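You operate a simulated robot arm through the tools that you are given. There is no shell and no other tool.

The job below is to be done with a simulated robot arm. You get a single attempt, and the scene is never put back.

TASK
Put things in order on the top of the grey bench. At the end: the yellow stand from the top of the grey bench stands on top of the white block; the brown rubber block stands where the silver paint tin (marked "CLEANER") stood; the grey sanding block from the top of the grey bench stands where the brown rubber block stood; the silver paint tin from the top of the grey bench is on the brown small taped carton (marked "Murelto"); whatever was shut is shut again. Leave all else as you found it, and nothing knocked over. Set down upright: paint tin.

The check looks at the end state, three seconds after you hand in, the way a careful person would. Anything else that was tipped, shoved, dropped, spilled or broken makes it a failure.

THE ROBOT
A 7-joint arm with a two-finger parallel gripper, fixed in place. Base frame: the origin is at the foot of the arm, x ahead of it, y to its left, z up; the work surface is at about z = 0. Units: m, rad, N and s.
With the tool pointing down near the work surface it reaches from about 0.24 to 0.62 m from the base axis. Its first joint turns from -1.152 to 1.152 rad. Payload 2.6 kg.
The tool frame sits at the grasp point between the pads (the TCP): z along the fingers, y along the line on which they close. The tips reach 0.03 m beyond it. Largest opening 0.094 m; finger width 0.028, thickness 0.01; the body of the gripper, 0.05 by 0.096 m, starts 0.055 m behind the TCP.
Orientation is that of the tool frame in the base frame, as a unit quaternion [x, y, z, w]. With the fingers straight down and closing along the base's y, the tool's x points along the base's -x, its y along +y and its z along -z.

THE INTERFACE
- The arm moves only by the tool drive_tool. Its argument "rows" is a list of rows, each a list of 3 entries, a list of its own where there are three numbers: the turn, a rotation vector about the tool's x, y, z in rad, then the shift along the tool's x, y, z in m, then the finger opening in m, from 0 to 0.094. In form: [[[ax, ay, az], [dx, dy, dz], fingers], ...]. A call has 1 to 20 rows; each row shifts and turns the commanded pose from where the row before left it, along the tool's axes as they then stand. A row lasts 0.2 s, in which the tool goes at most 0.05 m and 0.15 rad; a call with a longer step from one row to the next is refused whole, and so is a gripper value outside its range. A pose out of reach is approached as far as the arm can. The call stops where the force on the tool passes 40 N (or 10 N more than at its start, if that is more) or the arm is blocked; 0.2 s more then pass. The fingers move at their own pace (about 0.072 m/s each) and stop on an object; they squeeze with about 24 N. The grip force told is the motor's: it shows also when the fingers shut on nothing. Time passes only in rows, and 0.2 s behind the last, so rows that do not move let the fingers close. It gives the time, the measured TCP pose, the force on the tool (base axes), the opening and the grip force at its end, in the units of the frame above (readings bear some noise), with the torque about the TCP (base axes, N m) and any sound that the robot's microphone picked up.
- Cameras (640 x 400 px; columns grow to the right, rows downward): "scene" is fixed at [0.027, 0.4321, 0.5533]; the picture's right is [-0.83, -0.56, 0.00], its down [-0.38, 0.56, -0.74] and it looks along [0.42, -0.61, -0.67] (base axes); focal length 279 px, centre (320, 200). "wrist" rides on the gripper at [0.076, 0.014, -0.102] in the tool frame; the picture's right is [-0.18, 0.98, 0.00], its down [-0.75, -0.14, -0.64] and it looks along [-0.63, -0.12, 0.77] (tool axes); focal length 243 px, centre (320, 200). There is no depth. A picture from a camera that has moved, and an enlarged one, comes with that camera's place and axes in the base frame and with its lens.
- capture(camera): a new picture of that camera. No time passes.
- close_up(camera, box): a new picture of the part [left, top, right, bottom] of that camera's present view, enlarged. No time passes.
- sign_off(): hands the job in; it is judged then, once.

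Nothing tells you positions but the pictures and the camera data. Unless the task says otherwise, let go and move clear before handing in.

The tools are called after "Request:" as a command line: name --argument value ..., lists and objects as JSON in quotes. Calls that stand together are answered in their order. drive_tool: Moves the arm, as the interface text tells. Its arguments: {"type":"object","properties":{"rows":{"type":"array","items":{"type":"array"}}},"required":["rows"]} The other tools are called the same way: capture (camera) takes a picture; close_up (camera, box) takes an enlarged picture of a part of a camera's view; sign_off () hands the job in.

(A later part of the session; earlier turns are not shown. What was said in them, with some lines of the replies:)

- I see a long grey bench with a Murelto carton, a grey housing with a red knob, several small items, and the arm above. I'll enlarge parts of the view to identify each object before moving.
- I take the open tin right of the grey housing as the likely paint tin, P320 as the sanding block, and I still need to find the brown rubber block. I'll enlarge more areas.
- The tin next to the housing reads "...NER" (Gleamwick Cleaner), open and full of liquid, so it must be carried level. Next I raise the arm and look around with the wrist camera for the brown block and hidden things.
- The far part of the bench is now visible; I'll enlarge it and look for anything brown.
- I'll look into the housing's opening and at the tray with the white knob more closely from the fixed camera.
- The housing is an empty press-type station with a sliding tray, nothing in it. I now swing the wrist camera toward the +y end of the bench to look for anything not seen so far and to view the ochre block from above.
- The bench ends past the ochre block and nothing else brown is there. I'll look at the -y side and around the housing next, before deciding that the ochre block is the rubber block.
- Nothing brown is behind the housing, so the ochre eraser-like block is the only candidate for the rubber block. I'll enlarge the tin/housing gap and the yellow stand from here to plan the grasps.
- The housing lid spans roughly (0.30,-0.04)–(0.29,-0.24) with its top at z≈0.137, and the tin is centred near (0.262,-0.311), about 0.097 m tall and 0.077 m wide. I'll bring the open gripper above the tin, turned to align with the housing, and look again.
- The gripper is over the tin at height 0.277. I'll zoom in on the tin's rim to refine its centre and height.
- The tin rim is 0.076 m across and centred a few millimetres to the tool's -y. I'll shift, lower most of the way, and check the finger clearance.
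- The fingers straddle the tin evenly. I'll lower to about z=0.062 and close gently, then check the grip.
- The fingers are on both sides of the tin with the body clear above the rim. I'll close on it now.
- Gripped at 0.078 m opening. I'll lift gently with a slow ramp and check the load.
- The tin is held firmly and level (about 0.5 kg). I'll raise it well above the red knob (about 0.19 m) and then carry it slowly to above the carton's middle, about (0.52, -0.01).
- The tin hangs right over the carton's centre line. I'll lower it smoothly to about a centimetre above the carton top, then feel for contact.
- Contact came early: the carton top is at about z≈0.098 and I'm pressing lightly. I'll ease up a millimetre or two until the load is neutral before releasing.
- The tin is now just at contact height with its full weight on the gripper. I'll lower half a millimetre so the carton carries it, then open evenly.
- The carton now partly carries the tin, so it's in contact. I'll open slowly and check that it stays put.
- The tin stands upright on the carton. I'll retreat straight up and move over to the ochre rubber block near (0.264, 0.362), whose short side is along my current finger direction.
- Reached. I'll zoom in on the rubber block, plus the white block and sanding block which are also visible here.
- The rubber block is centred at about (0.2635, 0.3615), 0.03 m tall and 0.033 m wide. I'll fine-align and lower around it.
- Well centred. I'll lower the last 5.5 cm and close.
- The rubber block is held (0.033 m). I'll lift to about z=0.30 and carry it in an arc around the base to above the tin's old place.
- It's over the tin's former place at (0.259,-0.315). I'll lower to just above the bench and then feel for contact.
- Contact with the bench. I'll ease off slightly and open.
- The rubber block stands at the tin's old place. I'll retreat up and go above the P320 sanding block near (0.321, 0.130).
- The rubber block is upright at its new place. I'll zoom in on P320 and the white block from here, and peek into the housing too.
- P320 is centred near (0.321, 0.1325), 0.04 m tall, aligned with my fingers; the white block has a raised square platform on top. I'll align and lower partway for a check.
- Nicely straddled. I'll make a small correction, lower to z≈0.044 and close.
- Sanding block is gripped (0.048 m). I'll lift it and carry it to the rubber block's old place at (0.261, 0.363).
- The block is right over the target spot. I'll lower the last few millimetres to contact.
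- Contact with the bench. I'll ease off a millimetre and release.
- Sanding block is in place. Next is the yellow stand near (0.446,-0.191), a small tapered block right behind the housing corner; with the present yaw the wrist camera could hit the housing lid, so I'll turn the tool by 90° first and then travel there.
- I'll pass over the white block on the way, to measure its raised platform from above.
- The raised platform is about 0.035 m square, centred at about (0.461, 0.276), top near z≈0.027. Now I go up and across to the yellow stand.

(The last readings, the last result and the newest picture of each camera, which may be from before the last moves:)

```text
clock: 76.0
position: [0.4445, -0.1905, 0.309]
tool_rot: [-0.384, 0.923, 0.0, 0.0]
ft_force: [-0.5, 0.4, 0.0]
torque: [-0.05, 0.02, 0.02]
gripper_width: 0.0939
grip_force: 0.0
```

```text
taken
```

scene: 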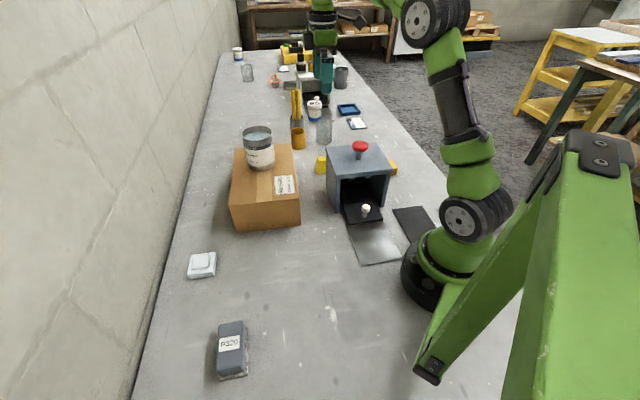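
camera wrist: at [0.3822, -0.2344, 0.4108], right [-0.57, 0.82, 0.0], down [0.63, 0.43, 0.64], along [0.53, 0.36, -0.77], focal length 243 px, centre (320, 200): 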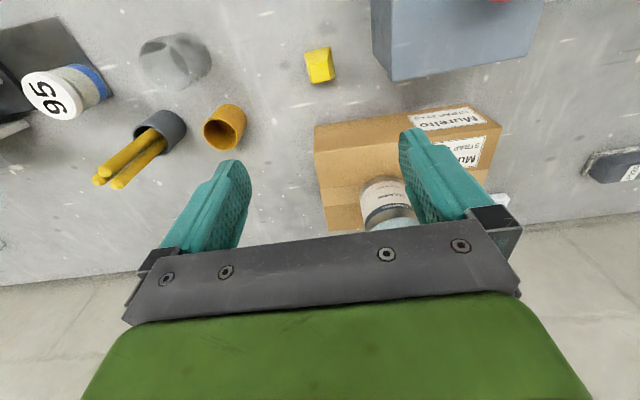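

Request:
close_up --camera "wrist" --box '[288, 30, 352, 100]'

Request:
close_up --camera "wrist" --box '[280, 0, 440, 100]'

```text
5.71 times, centred on (320, 65) of wrist
camera zoom: at [0.3822, -0.2344, 0.4108], right [-0.57, 0.82, 0.0], down [0.63, 0.43, 0.64], along [0.53, 0.36, -0.77], focal length 1386 px, centre (320, 971)
```

zoom: 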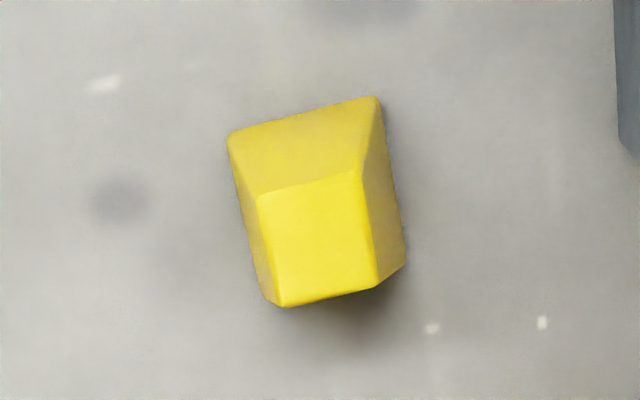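

```text
4.00 times, centred on (360, 50) of wrist
camera zoom: at [0.3822, -0.2344, 0.4108], right [-0.57, 0.82, 0.0], down [0.63, 0.43, 0.64], along [0.53, 0.36, -0.77], focal length 970 px, centre (160, 800)
```

zoom: 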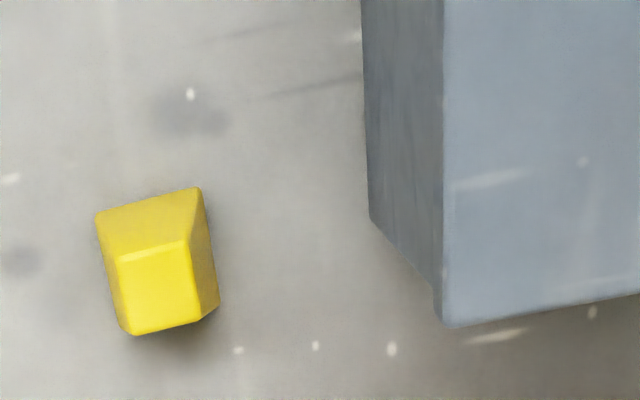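

The stand is a tapered block: base 0.039 m square, top 0.026 m, about 0.044 m tall, centred at (0.447,-0.190), and about 0.054 m clear of the housing. I'll narrow the fingers to 0.07 and lower in two stages.

Request:
drive_tool --rows '[[[0, 0, -0.02], [-0.001, -0.001, 0.02], 0.07], [[0, 0, 0], [0, 0, 0.04], 0.07], [[0, 0, 0], [0, 0, 0.04], 0.07], [[0, 0, 0], [0, 0, 0.04], 0.07], [[0, 0, 0], [0, 0, 0.04], 0.07], [[0, 0, 0], [0, 0, 0.02], 0.07], [[0, 0, 0], [0, 0, 0], 0.07]]'

Request:
capture --camera "wrist"

Request:
close_up --camera "wrist" --box '[250, 60, 410, 180]'

Request:
close_up --camera "scene" --box '[260, 80, 420, 180]'

```text
clock: 77.6
position: [0.4479, -0.1917, 0.1065]
tool_rot: [-0.394, 0.919, 0.001, 0.0]
ft_force: [0.3, -0.3, -0.5]
torque: [-0.01, 0.01, 0.0]
gripper_width: 0.0701
grip_force: 0.1
```

```text
taken
camera wrist: at [0.3862, -0.2355, 0.2096], right [-0.58, 0.81, 0.0], down [0.62, 0.45, 0.64], along [0.52, 0.37, -0.77], focal length 243 px, centre (320, 200)
```

wrist: 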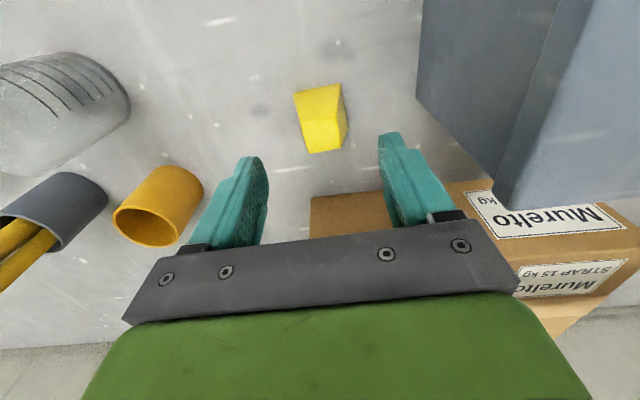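

```text
3.33 times, centred on (330, 120) of wrist
camera zoom: at [0.3862, -0.2355, 0.2096], right [-0.58, 0.81, 0.0], down [0.62, 0.45, 0.64], along [0.52, 0.37, -0.77], focal length 809 px, centre (287, 467)
```

zoom: 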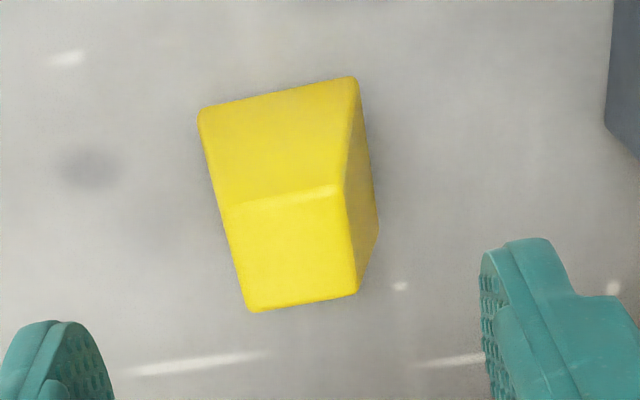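

```text
4.00 times, centred on (340, 130) of scene
camera zoom: at [0.027, 0.4321, 0.5533], right [-0.83, -0.56, 0.0], down [-0.38, 0.56, -0.74], along [0.42, -0.61, -0.67], focal length 1116 px, centre (240, 480)
```

zoom: 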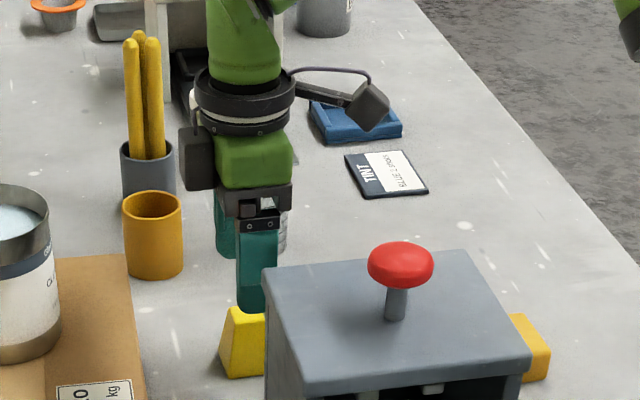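

The stand is centred between the fingers and the near finger clears the housing. I'll lower the rest and close.

Request:
drive_tool --rows '[[[0, 0, 0], [0, 0.001, 0.015], 0.07], [[0, 0, 0], [0, 0, 0.02], 0.07], [[0, 0, 0], [0, 0, 0.02], 0.07], [[0, 0, 0], [0, 0, 0.01], 0.07], [[0, 0, 0], [0, 0, 0.0035], 0.07], [[0, 0, 0], [0, 0, 0], 0.07]]'

Request:
capture --camera "wrist"

Request:
close_up --camera "scene" --box '[260, 80, 420, 180]'

```text
clock: 79.0
position: [0.4471, -0.1911, 0.0391]
tool_rot: [-0.394, 0.919, 0.0, 0.0]
ft_force: [0.4, 0.9, 0.5]
torque: [-0.01, 0.0, -0.01]
gripper_width: 0.07
grip_force: 0.0
```

```text
taken
camera wrist: at [0.3853, -0.2355, 0.1416], right [-0.58, 0.81, 0.0], down [0.62, 0.45, 0.64], along [0.52, 0.37, -0.77], focal length 243 px, centre (320, 200)
```

wrist: 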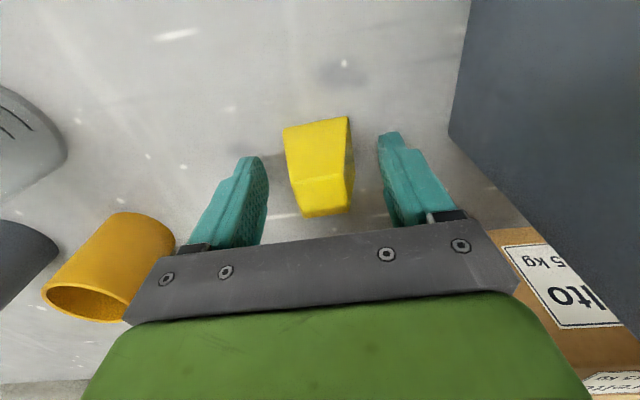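

```text
4.00 times, centred on (340, 130) of scene
camera zoom: at [0.027, 0.4321, 0.5533], right [-0.83, -0.56, 0.0], down [-0.38, 0.56, -0.74], along [0.42, -0.61, -0.67], focal length 1116 px, centre (240, 480)
```

zoom: 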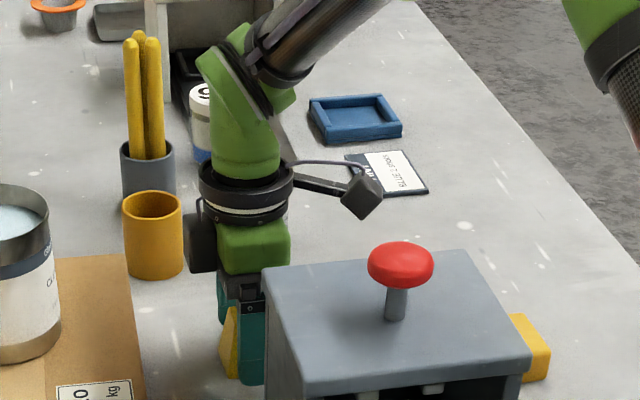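

Request:
drive_tool --rows '[[[0, 0, 0], [0, 0, 0], 0.055], [[0, 0, 0], [0, 0, 0], 0.042], [[0, 0, 0], [0, 0, 0], 0.025], [[0, 0, 0], [0, 0, 0], 0.025], [[0, 0, 0], [0, 0, 0], 0.025]]'

Request:
drive_tool --rows '[[[0, 0, 0], [0, 0, -0.004], 0.025], [[0, 0, 0], [0, 0, -0.01], 0.025], [[0, 0, 0], [0, 0, -0.015], 0.025], [[0, 0, 0], [0, 0, -0.015], 0.025], [[0, 0, 0], [0, 0, -0.006], 0.025], [[0, 0, 0], [0, 0, 0], 0.025]]'

Request:
capture --camera "wrist"

Request:
close_up --camera "scene" --box '[260, 80, 420, 180]'

```text
clock: 80.2
position: [0.4463, -0.1911, 0.0391]
tool_rot: [-0.393, 0.92, 0.001, 0.0]
ft_force: [0.4, 0.2, -0.8]
torque: [0.02, 0.01, 0.0]
gripper_width: 0.0374
grip_force: 24.6
```

```text
clock: 81.6
position: [0.4462, -0.1913, 0.0896]
tool_rot: [-0.393, 0.92, -0.001, 0.0]
ft_force: [-0.3, -1.9, -1.0]
torque: [0.0, 0.01, 0.01]
gripper_width: 0.0375
grip_force: 23.9
```

```text
taken
camera wrist: at [0.3847, -0.2362, 0.192], right [-0.58, 0.81, 0.0], down [0.62, 0.45, 0.64], along [0.52, 0.37, -0.77], focal length 243 px, centre (320, 200)
```

wrist: 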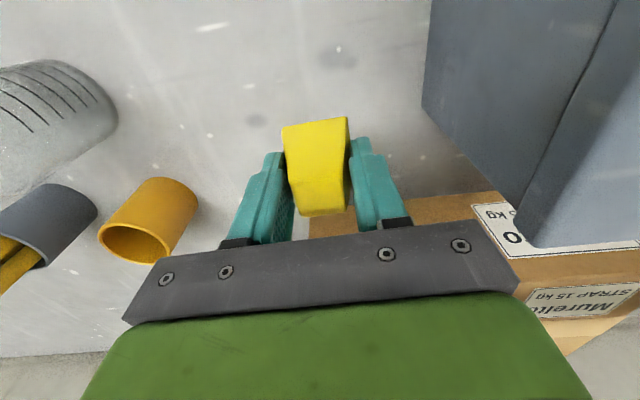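

```text
4.00 times, centred on (340, 130) of scene
camera zoom: at [0.027, 0.4321, 0.5533], right [-0.83, -0.56, 0.0], down [-0.38, 0.56, -0.74], along [0.42, -0.61, -0.67], focal length 1116 px, centre (240, 480)
```

zoom: 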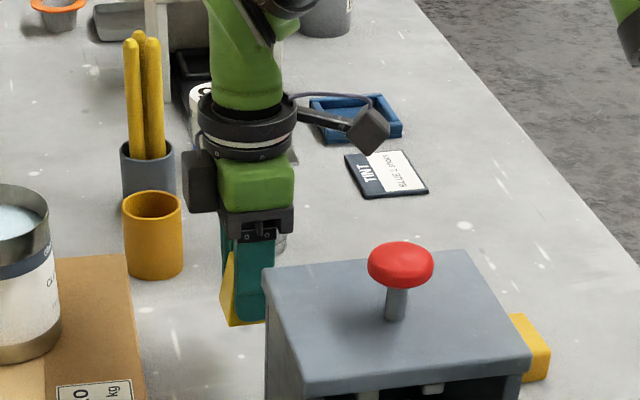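

The stand is held and lifted straight. I'll raise it high, square it to the white block, and carry it across.

Request:
drive_tool --rows '[[[0, 0, 0], [0, 0, -0.02], 0.025], [[0, 0, 0], [0, 0, -0.04], 0.025], [[0, 0, 0], [0, 0, -0.04], 0.025], [[0, 0, 0], [0, 0, -0.04], 0.025], [[0, 0, 0], [0, 0, -0.04], 0.025], [[0, 0, 0], [0, 0, -0.03], 0.025], [[0, 0, 0.056], [0, 0, -0.01], 0.025], [[0, 0, 0], [0, 0, 0], 0.025]]'

Request:
drive_tool --rows '[[[0, 0, 0], [-0.01362, 0.0138, 0], 0.025], [[0, 0, 0], [-0.02725, 0.02761, 0], 0.025], [[0, 0, 0], [-0.02725, 0.02761, 0], 0.025], [[0, 0, 0], [-0.02725, 0.02761, 0], 0.025], [[0, 0, 0], [-0.02725, 0.02761, 0], 0.025], [[0, 0, 0], [-0.02725, 0.02761, 0], 0.025], [[0, 0, 0], [-0.02725, 0.02761, 0], 0.025], [[0, 0, 0], [-0.02725, 0.02761, 0], 0.025], [[0, 0, 0], [-0.02725, 0.02761, 0], 0.025], [[0, 0, 0], [-0.02725, 0.02761, 0], 0.025], [[0, 0, 0], [-0.02725, 0.02761, 0], 0.025], [[0, 0, 0], [-0.02725, 0.02761, 0], 0.025], [[0, 0, 0], [-0.01362, 0.0138, 0], 0.025], [[0, 0, 0], [0, 0, 0], 0.025], [[0, 0, 0], [0, 0, 0], 0.025]]'

Request:
capture --camera "wrist"

Request:
capture --camera "scene"

```text
clock: 83.4
position: [0.4444, -0.1898, 0.3085]
tool_rot: [-0.366, 0.93, 0.0, -0.001]
ft_force: [0.3, -0.7, -0.6]
torque: [0.0, -0.04, -0.01]
gripper_width: 0.0374
grip_force: 24.5
```

```text
clock: 86.6
position: [0.4574, 0.2724, 0.3081]
tool_rot: [-0.367, 0.93, -0.001, 0.001]
ft_force: [-0.3, -0.5, -0.5]
torque: [0.0, -0.03, 0.02]
gripper_width: 0.0373
grip_force: 23.9
```

```text
taken
camera wrist: at [0.3936, 0.2319, 0.4108], right [-0.54, 0.84, 0.0], down [0.65, 0.41, 0.64], along [0.54, 0.34, -0.77], focal length 243 px, centre (320, 200)
```

wrist: 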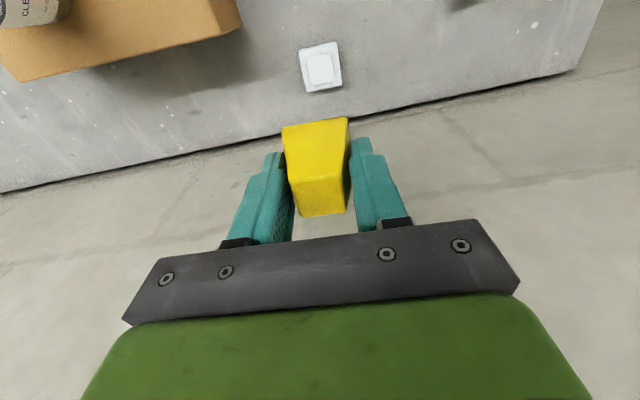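

```text
taken
```

scene: 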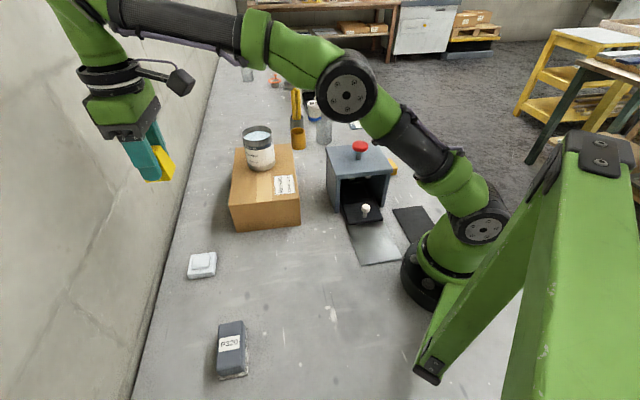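

Request:
close_up --camera "wrist" --box '[280, 25, 360, 105]'

```text
5.00 times, centred on (320, 65) of wrist
camera zoom: at [0.3936, 0.2319, 0.4108], right [-0.54, 0.84, 0.0], down [0.65, 0.41, 0.64], along [0.54, 0.34, -0.77], focal length 1213 px, centre (320, 875)
```

zoom: 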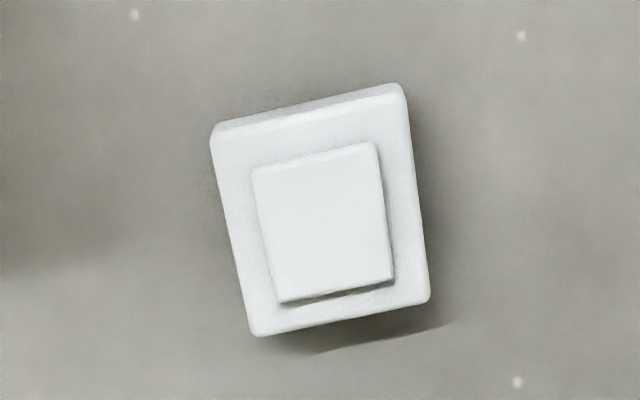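

Request:
close_up --camera "wrist" --box '[250, 100, 390, 230]'

```text
3.08 times, centred on (320, 165) of wrist
camera zoom: at [0.3936, 0.2319, 0.4108], right [-0.54, 0.84, 0.0], down [0.65, 0.41, 0.64], along [0.54, 0.34, -0.77], focal length 746 px, centre (320, 308)
```

zoom: 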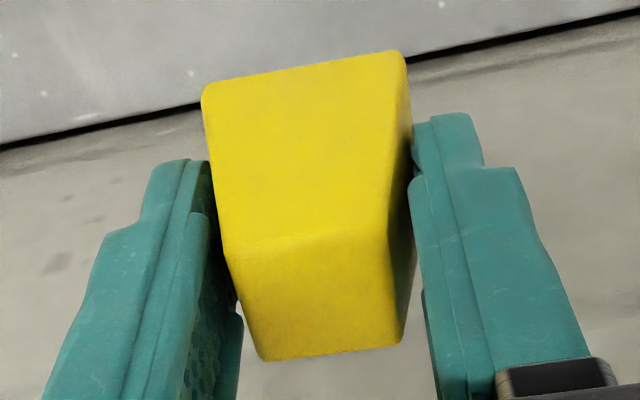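

The stand is centred in the grip; the platform lies 2.5 mm to the tool's -x. I'll correct and lower to about 1.5 cm above the platform, then check.

Request:
drive_tool --rows '[[[0, 0, 0], [-0.0025, 0, 0.02], 0.025], [[0, 0, 0], [0, 0, 0.04], 0.025], [[0, 0, 0], [0, 0, 0.04], 0.025], [[0, 0, 0], [0, 0, 0.04], 0.025], [[0, 0, 0], [0, 0, 0.04], 0.025], [[0, 0, 0], [0, 0, 0.03], 0.025], [[0, 0, 0], [0, 0, 0.01], 0.025], [[0, 0, 0], [0, 0, 0], 0.025]]'

Request:
capture --camera "wrist"

Request:
close_up --camera "scene" --box '[154, 210, 250, 290]'

```text
clock: 88.4
position: [0.4603, 0.2736, 0.0889]
tool_rot: [-0.368, 0.93, -0.001, 0.0]
ft_force: [0.9, 0.2, 0.1]
torque: [0.04, 0.02, -0.01]
gripper_width: 0.0372
grip_force: 24.1
```

```text
taken
camera wrist: at [0.3969, 0.2329, 0.1914], right [-0.54, 0.84, 0.0], down [0.65, 0.41, 0.64], along [0.54, 0.34, -0.77], focal length 243 px, centre (320, 200)
```

wrist: 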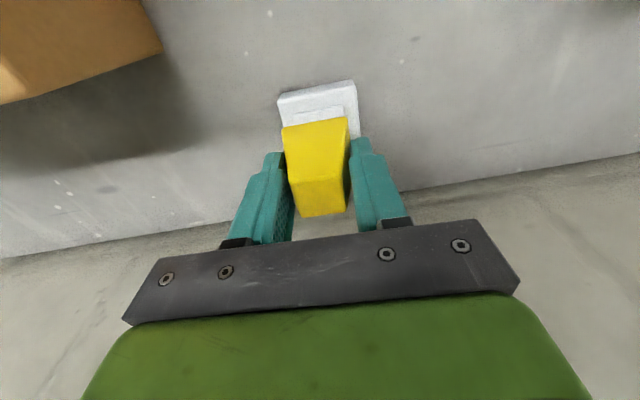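

```text
5.00 times, centred on (202, 250) of scene
camera zoom: at [0.027, 0.4321, 0.5533], right [-0.83, -0.56, 0.0], down [-0.38, 0.56, -0.74], along [0.42, -0.61, -0.67], focal length 1394 px, centre (910, -50)
```

zoom: 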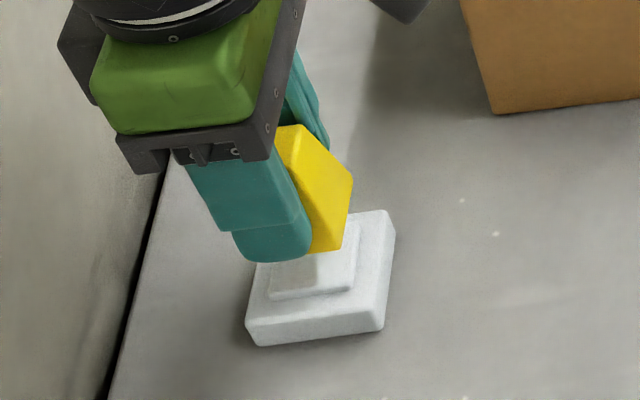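

I'll zoom in to verify the alignment between stand and platform from both cameras.

Request:
close_up --camera "wrist" --box '[250, 65, 390, 165]'

Request:
close_up --camera "scene" --box '[186, 228, 242, 284]'

```text
4.00 times, centred on (320, 115) of wrist
camera zoom: at [0.3969, 0.2329, 0.1914], right [-0.54, 0.84, 0.0], down [0.65, 0.41, 0.64], along [0.54, 0.34, -0.77], focal length 970 px, centre (320, 540)
```

zoom: 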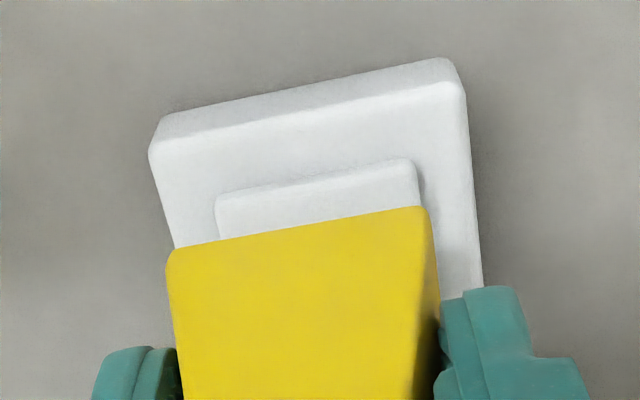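

```text
7.14 times, centred on (214, 256) of scene
camera zoom: at [0.027, 0.4321, 0.5533], right [-0.83, -0.56, 0.0], down [-0.38, 0.56, -0.74], along [0.42, -0.61, -0.67], focal length 1992 px, centre (1077, -200)
```

zoom: 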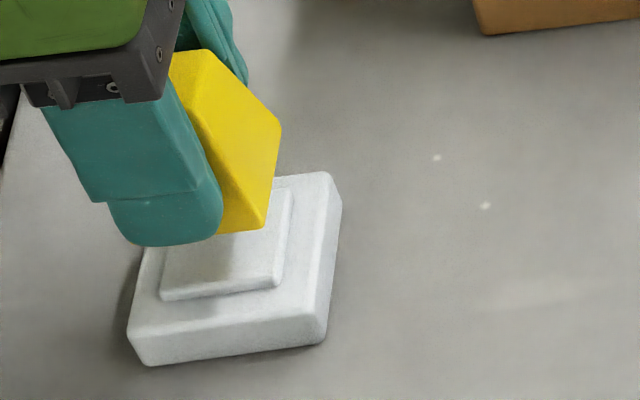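

The platform centre is only about 2 mm to the tool's +y of the stand. I'll correct and descend the last bit slowly.

Request:
drive_tool --rows '[[[0, 0, 0], [0, 0.0023, 0.004], 0.025], [[0, 0, 0], [0, 0, 0.006], 0.025], [[0, 0, 0], [0, 0, 0.003], 0.025], [[0, 0, 0], [0, 0, 0], 0.025]]'

Request:
close_up --camera "wrist" --box '[250, 65, 390, 165]'

Request:
close_up --camera "scene" --box '[186, 228, 242, 284]'

```text
clock: 89.4
position: [0.4586, 0.2761, 0.0757]
tool_rot: [-0.368, 0.93, 0.0, 0.0]
ft_force: [-0.8, -0.7, -0.2]
torque: [-0.01, 0.05, 0.07]
gripper_width: 0.0374
grip_force: 23.8
```

```text
4.00 times, centred on (320, 115) of wrist
camera zoom: at [0.395, 0.2357, 0.178], right [-0.54, 0.84, 0.0], down [0.65, 0.41, 0.64], along [0.54, 0.34, -0.77], focal length 970 px, centre (320, 540)
```

zoom: 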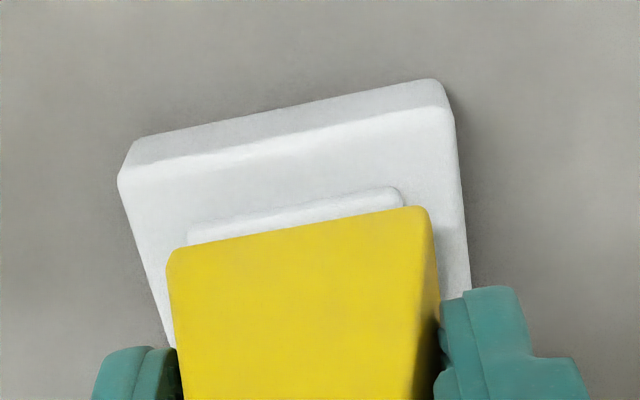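

```text
7.14 times, centred on (214, 256) of scene
camera zoom: at [0.027, 0.4321, 0.5533], right [-0.83, -0.56, 0.0], down [-0.38, 0.56, -0.74], along [0.42, -0.61, -0.67], focal length 1992 px, centre (1077, -200)
```

zoom: 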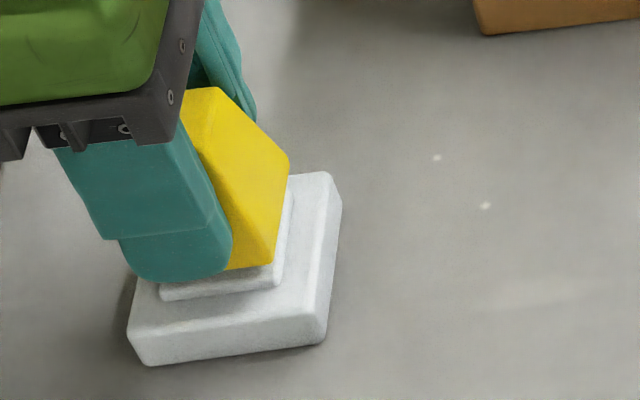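

Alignment looks right in both views. I'll lower in small steps until contact.

Request:
drive_tool --rows '[[[0, 0, 0], [0, 0, 0.003], 0.025], [[0, 0, 0], [0, 0, 0.002], 0.025], [[0, 0, 0], [0, 0, 0.001], 0.025], [[0, 0, 0], [0, 0, 0], 0.025]]'

```text
clock: 90.4
position: [0.4582, 0.2775, 0.0704]
tool_rot: [-0.367, 0.93, 0.0, 0.0]
ft_force: [0.1, 0.4, 0.3]
torque: [-0.01, -0.02, 0.0]
gripper_width: 0.0371
grip_force: 23.9
```

Request:
drive_tool --rows '[[[0, 0, 0], [0, 0, 0.001], 0.025], [[0, 0, 0], [0, 0, 0.001], 0.025], [[0, 0, 0], [0, 0, 0], 0.025]]'

Request:
close_up --camera "scene" --box '[186, 228, 242, 284]'

```text
clock: 91.2
position: [0.4592, 0.2782, 0.069]
tool_rot: [-0.367, 0.93, -0.001, 0.0]
ft_force: [-0.2, 0.6, 0.7]
torque: [0.01, -0.01, 0.02]
gripper_width: 0.0371
grip_force: 24.3
```

```text
7.14 times, centred on (214, 256) of scene
camera zoom: at [0.027, 0.4321, 0.5533], right [-0.83, -0.56, 0.0], down [-0.38, 0.56, -0.74], along [0.42, -0.61, -0.67], focal length 1992 px, centre (1077, -200)
```

zoom: 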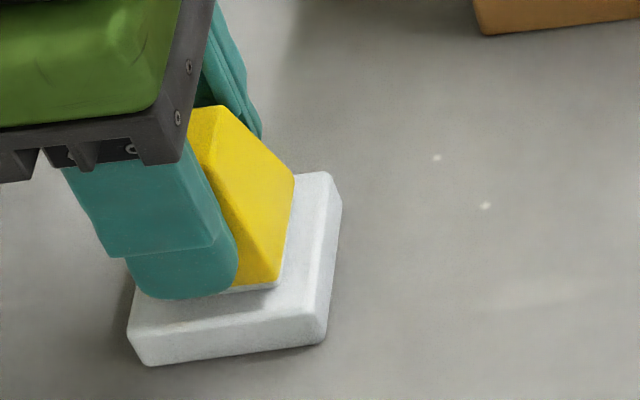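

Request:
drive_tool --rows '[[[0, 0, 0], [0, 0, 0.001], 0.025], [[0, 0, 0], [0, 0, 0.0005], 0.025], [[0, 0, 0], [0, 0, 0], 0.025]]'

```text
clock: 92.0
position: [0.4587, 0.2778, 0.0668]
tool_rot: [-0.367, 0.93, 0.0, 0.0]
ft_force: [-0.2, 0.6, -0.1]
torque: [0.03, 0.01, 0.0]
gripper_width: 0.0371
grip_force: 24.4
```

Request:
drive_tool --rows '[[[0, 0, 0], [0, 0, 0.0008], 0.025], [[0, 0, 0], [0, 0, 0.0004], 0.025], [[0, 0, 0], [0, 0, 0], 0.025]]'

```text
clock: 92.8
position: [0.4586, 0.2771, 0.0652]
tool_rot: [-0.367, 0.93, 0.0, 0.0]
ft_force: [-0.6, -0.4, 0.2]
torque: [-0.01, -0.01, 0.03]
gripper_width: 0.0371
grip_force: 24.1
```

Request:
drive_tool --rows '[[[0, 0, 0], [0, 0, 0.0008], 0.025], [[0, 0, 0], [0, 0, 0.0004], 0.025], [[0, 0, 0], [0, 0, 0], 0.025]]'

Request:
close_up --camera "scene" --box '[186, 228, 242, 284]'

Request:
close_up --camera "wrist" --box '[250, 65, 390, 165]'

```text
clock: 93.6
position: [0.4591, 0.2772, 0.0666]
tool_rot: [-0.367, 0.93, 0.001, 0.001]
ft_force: [-1.6, 0.2, 5.1]
torque: [-0.06, 0.02, -0.01]
gripper_width: 0.0371
grip_force: 23.9
```

```text
7.14 times, centred on (214, 256) of scene
camera zoom: at [0.027, 0.4321, 0.5533], right [-0.83, -0.56, 0.0], down [-0.38, 0.56, -0.74], along [0.42, -0.61, -0.67], focal length 1992 px, centre (1077, -200)
```

zoom: 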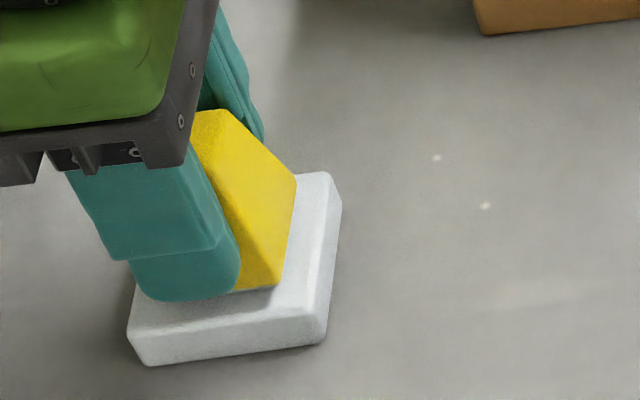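

```text
4.00 times, centred on (320, 115) of wrist
camera zoom: at [0.3951, 0.236, 0.168], right [-0.54, 0.84, 0.0], down [0.65, 0.41, 0.64], along [0.54, 0.35, -0.77], focal length 970 px, centre (320, 540)
```

zoom: 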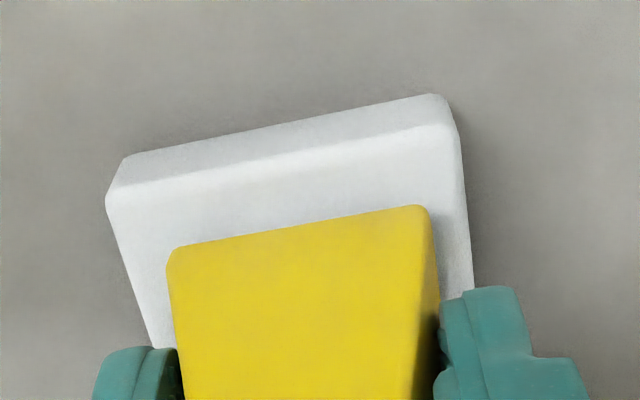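

Light contact with the platform (5 N). I'll open the fingers evenly and look.

Request:
drive_tool --rows '[[[0, 0, 0], [0, 0, -0.0003], 0.025], [[0, 0, 0], [0, 0, 0], 0.042], [[0, 0, 0], [0, 0, 0], 0.055], [[0, 0, 0], [0, 0, 0], 0.065], [[0, 0, 0], [0, 0, 0], 0.065]]'

Request:
close_up --camera "scene" --box '[170, 220, 250, 290]'

Request:
capture --camera "wrist"

```text
clock: 94.8
position: [0.4594, 0.2776, 0.065]
tool_rot: [-0.368, 0.93, 0.001, 0.0]
ft_force: [0.1, 0.0, -0.2]
torque: [0.04, 0.0, -0.01]
gripper_width: 0.0651
grip_force: 0.1
```

```text
5.71 times, centred on (210, 255) of scene
camera zoom: at [0.027, 0.4321, 0.5533], right [-0.83, -0.56, 0.0], down [-0.38, 0.56, -0.74], along [0.42, -0.61, -0.67], focal length 1594 px, centre (949, -114)
```

zoom: 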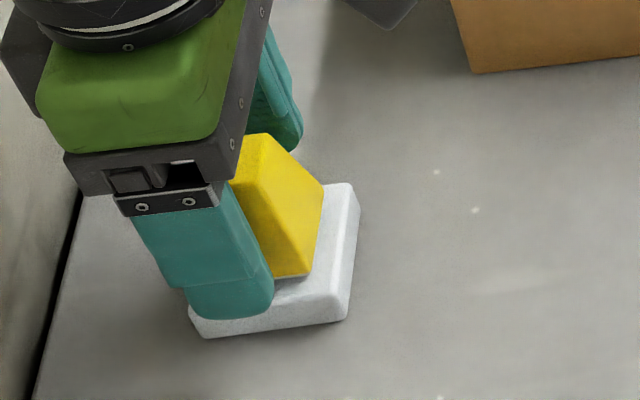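

```text
taken
camera wrist: at [0.3949, 0.2361, 0.1677], right [-0.54, 0.84, 0.0], down [0.65, 0.41, 0.64], along [0.54, 0.34, -0.77], focal length 243 px, centre (320, 200)
```

wrist: 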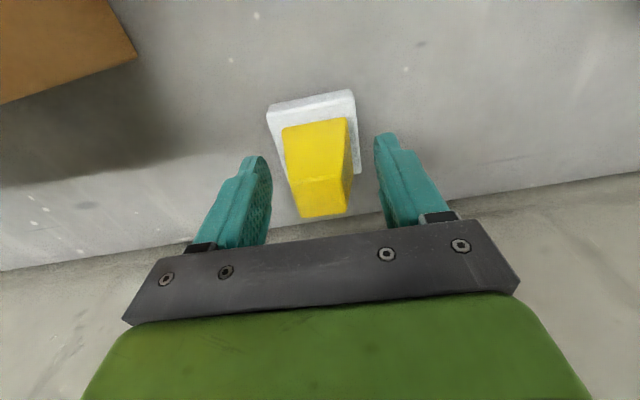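

The stand rests on the white block. I'll withdraw straight up and move the arm clear to check everything.

Request:
drive_tool --rows '[[[0, 0, 0], [0, 0, -0.005], 0.07], [[0, 0, 0], [0, 0, -0.015], 0.07], [[0, 0, 0], [0, 0, -0.03], 0.07], [[0, 0, 0], [0, 0, -0.04], 0.07], [[0, 0, 0], [0, 0, -0.04], 0.07], [[0, 0, 0], [0, 0, -0.04], 0.07], [[0, 0, 0], [0, 0, -0.04], 0.07], [[0, 0, 0], [0, 0, -0.04], 0.07], [[0, 0, 0], [0, 0, 0], 0.07]]'

Request:
capture --camera "wrist"

Request:
capture --camera "scene"

Request:
close_up --camera "scene" --box '[170, 220, 250, 290]'

```text
clock: 96.8
position: [0.4599, 0.2744, 0.3145]
tool_rot: [-0.367, 0.93, 0.0, 0.0]
ft_force: [0.5, -0.9, -1.0]
torque: [-0.01, -0.02, -0.01]
gripper_width: 0.0697
grip_force: 0.1
```

```text
taken
camera wrist: at [0.3962, 0.2341, 0.4172], right [-0.54, 0.84, 0.0], down [0.65, 0.41, 0.64], along [0.54, 0.34, -0.77], focal length 243 px, centre (320, 200)
```

wrist: 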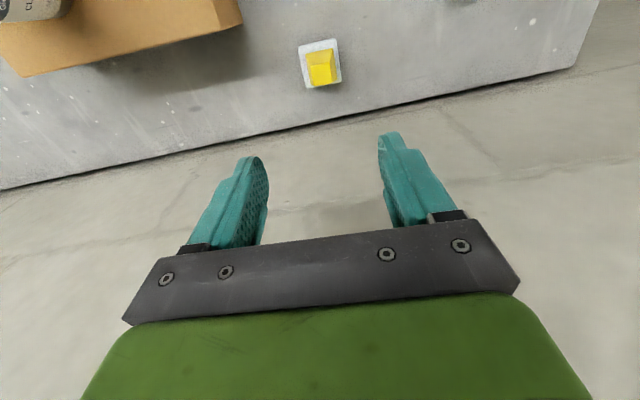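

```text
taken
```

scene: 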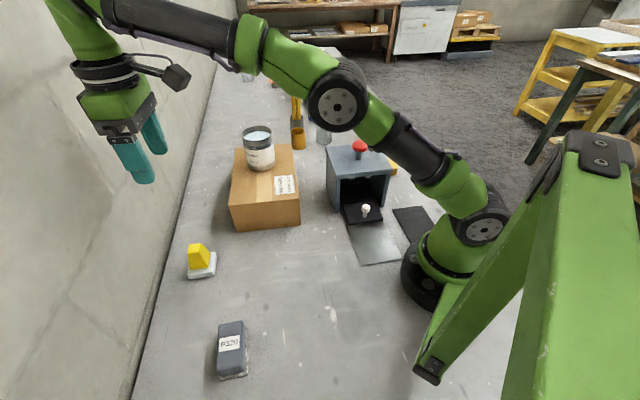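

```text
5.71 times, centred on (210, 255) of scene
camera zoom: at [0.027, 0.4321, 0.5533], right [-0.83, -0.56, 0.0], down [-0.38, 0.56, -0.74], along [0.42, -0.61, -0.67], focal length 1594 px, centre (949, -114)
```

zoom: 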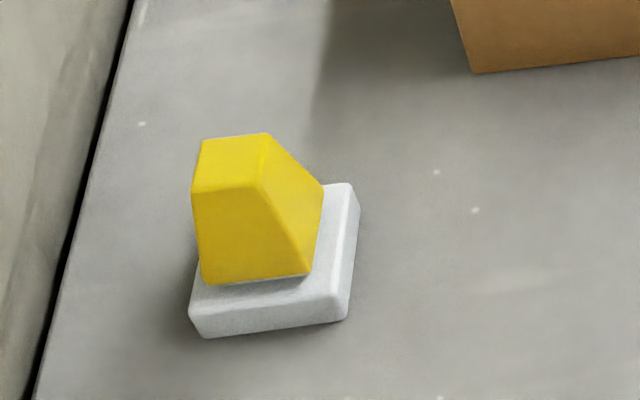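

All four items appear placed and the white block hasn't moved. I'll back the arm away to a neutral spot and do a last inspection of every item.

Request:
drive_tool --rows '[[[0, 0, 0], [0.0378, -0.0112, -0.01], 0.07], [[0, 0, 0], [0.0378, -0.0112, -0.01], 0.07], [[0, 0, 0], [0.0378, -0.0112, -0.01], 0.07], [[0, 0, 0], [0.0378, -0.0112, -0.01], 0.07], [[0, 0, 0], [0.0378, -0.0112, -0.01], 0.07], [[0, 0, 0], [0, 0, 0], 0.07]]'

Request:
capture --camera "scene"

Request:
close_up --camera "scene" --box '[220, 100, 420, 240]'

Request:
close_up --camera "scene" --box '[150, 230, 310, 390]'

Request:
capture --camera "wrist"

```text
clock: 98.2
position: [0.358, 0.1056, 0.3664]
tool_rot: [-0.367, 0.93, 0.0, 0.001]
ft_force: [0.4, -0.6, -0.2]
torque: [0.01, -0.01, 0.03]
gripper_width: 0.07
grip_force: 0.0
```

```text
taken
```

scene: 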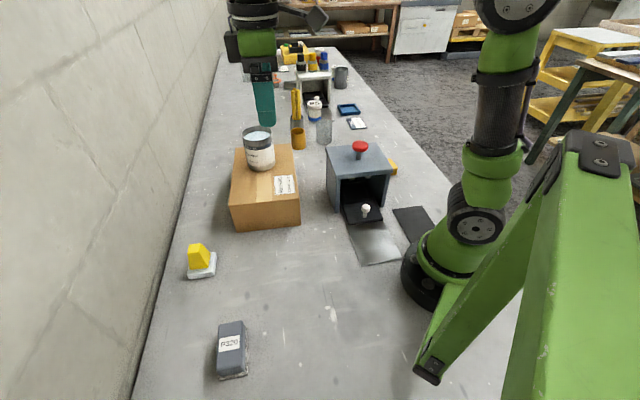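

```text
2.86 times, centred on (320, 170) of scene
camera zoom: at [0.027, 0.4321, 0.5533], right [-0.83, -0.56, 0.0], down [-0.38, 0.56, -0.74], along [0.42, -0.61, -0.67], focal length 797 px, centre (320, 286)
```

zoom: 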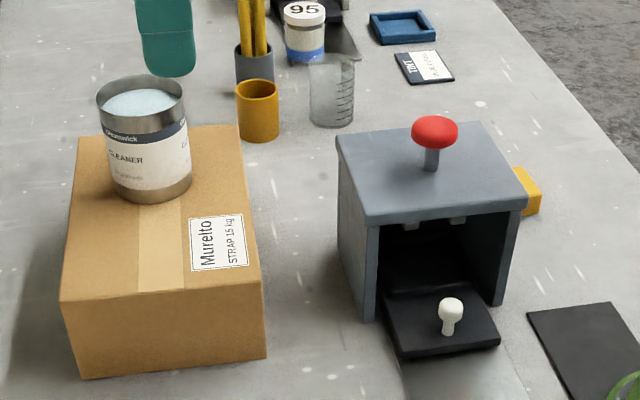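

```text
2.50 times, centred on (230, 310) of scene
camera zoom: at [0.027, 0.4321, 0.5533], right [-0.83, -0.56, 0.0], down [-0.38, 0.56, -0.74], along [0.42, -0.61, -0.67], focal length 697 px, centre (545, -75)
```

zoom: 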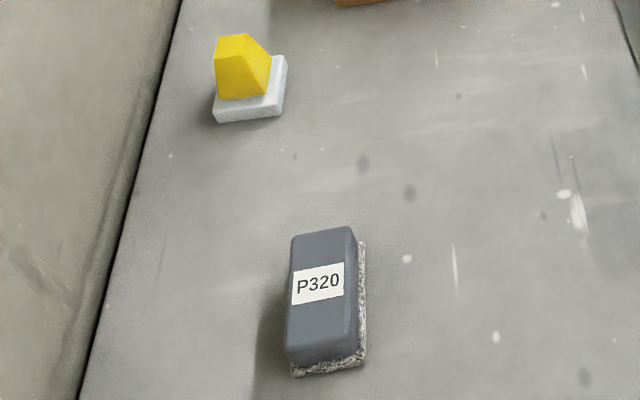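

```text
taken
camera wrist: at [0.2948, 0.064, 0.468], right [-0.54, 0.84, 0.0], down [0.65, 0.41, 0.64], along [0.54, 0.34, -0.77], focal length 243 px, centre (320, 200)
```

wrist: 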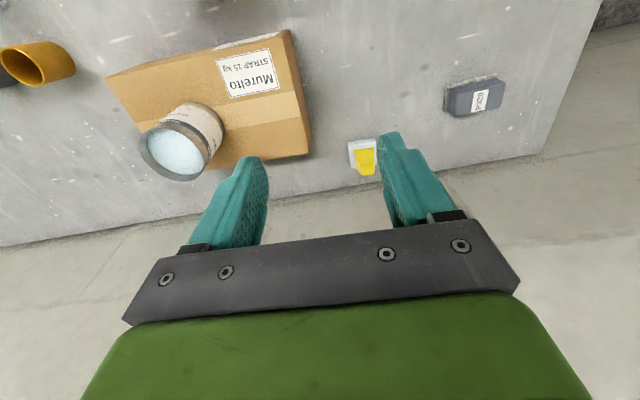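

Everything checks out. The cleaner tin is upright on the Murelto carton and the ochre-brown rubber block is at the tin's old place. P320 is at the rubber block's old place and the yellow stand is on the white block. Nothing else moved, nothing was opened, and the arm is clear, so I'm handing in.

Request:
sign_off

```text
The job is handed in.
```

I've handed the job in with all four moves done. The one uncertainty is which object was meant by "brown rubber block". I took it to be the ochre, eraser-shaped block, because no other loose block in view or within reach came close to brown.

| Item | Where it is now |
|---|---|
| Silver "CLEANER" tin | Upright on top of the Murelto carton, near its middle; no spill visible in the pictures |
| Ochre-brown rubber block | Where the tin stood, to within a few millimetres |
| Grey P320 sanding block | Where the rubber block stood, to within a few millimetres |
| Yellow stand | On the raised square on top of the white block |

I opened nothing, so there was nothing to shut again. In the last pictures the carton and the white block are where they started, and nothing else looks disturbed. The gripper is empty and clear of everything.
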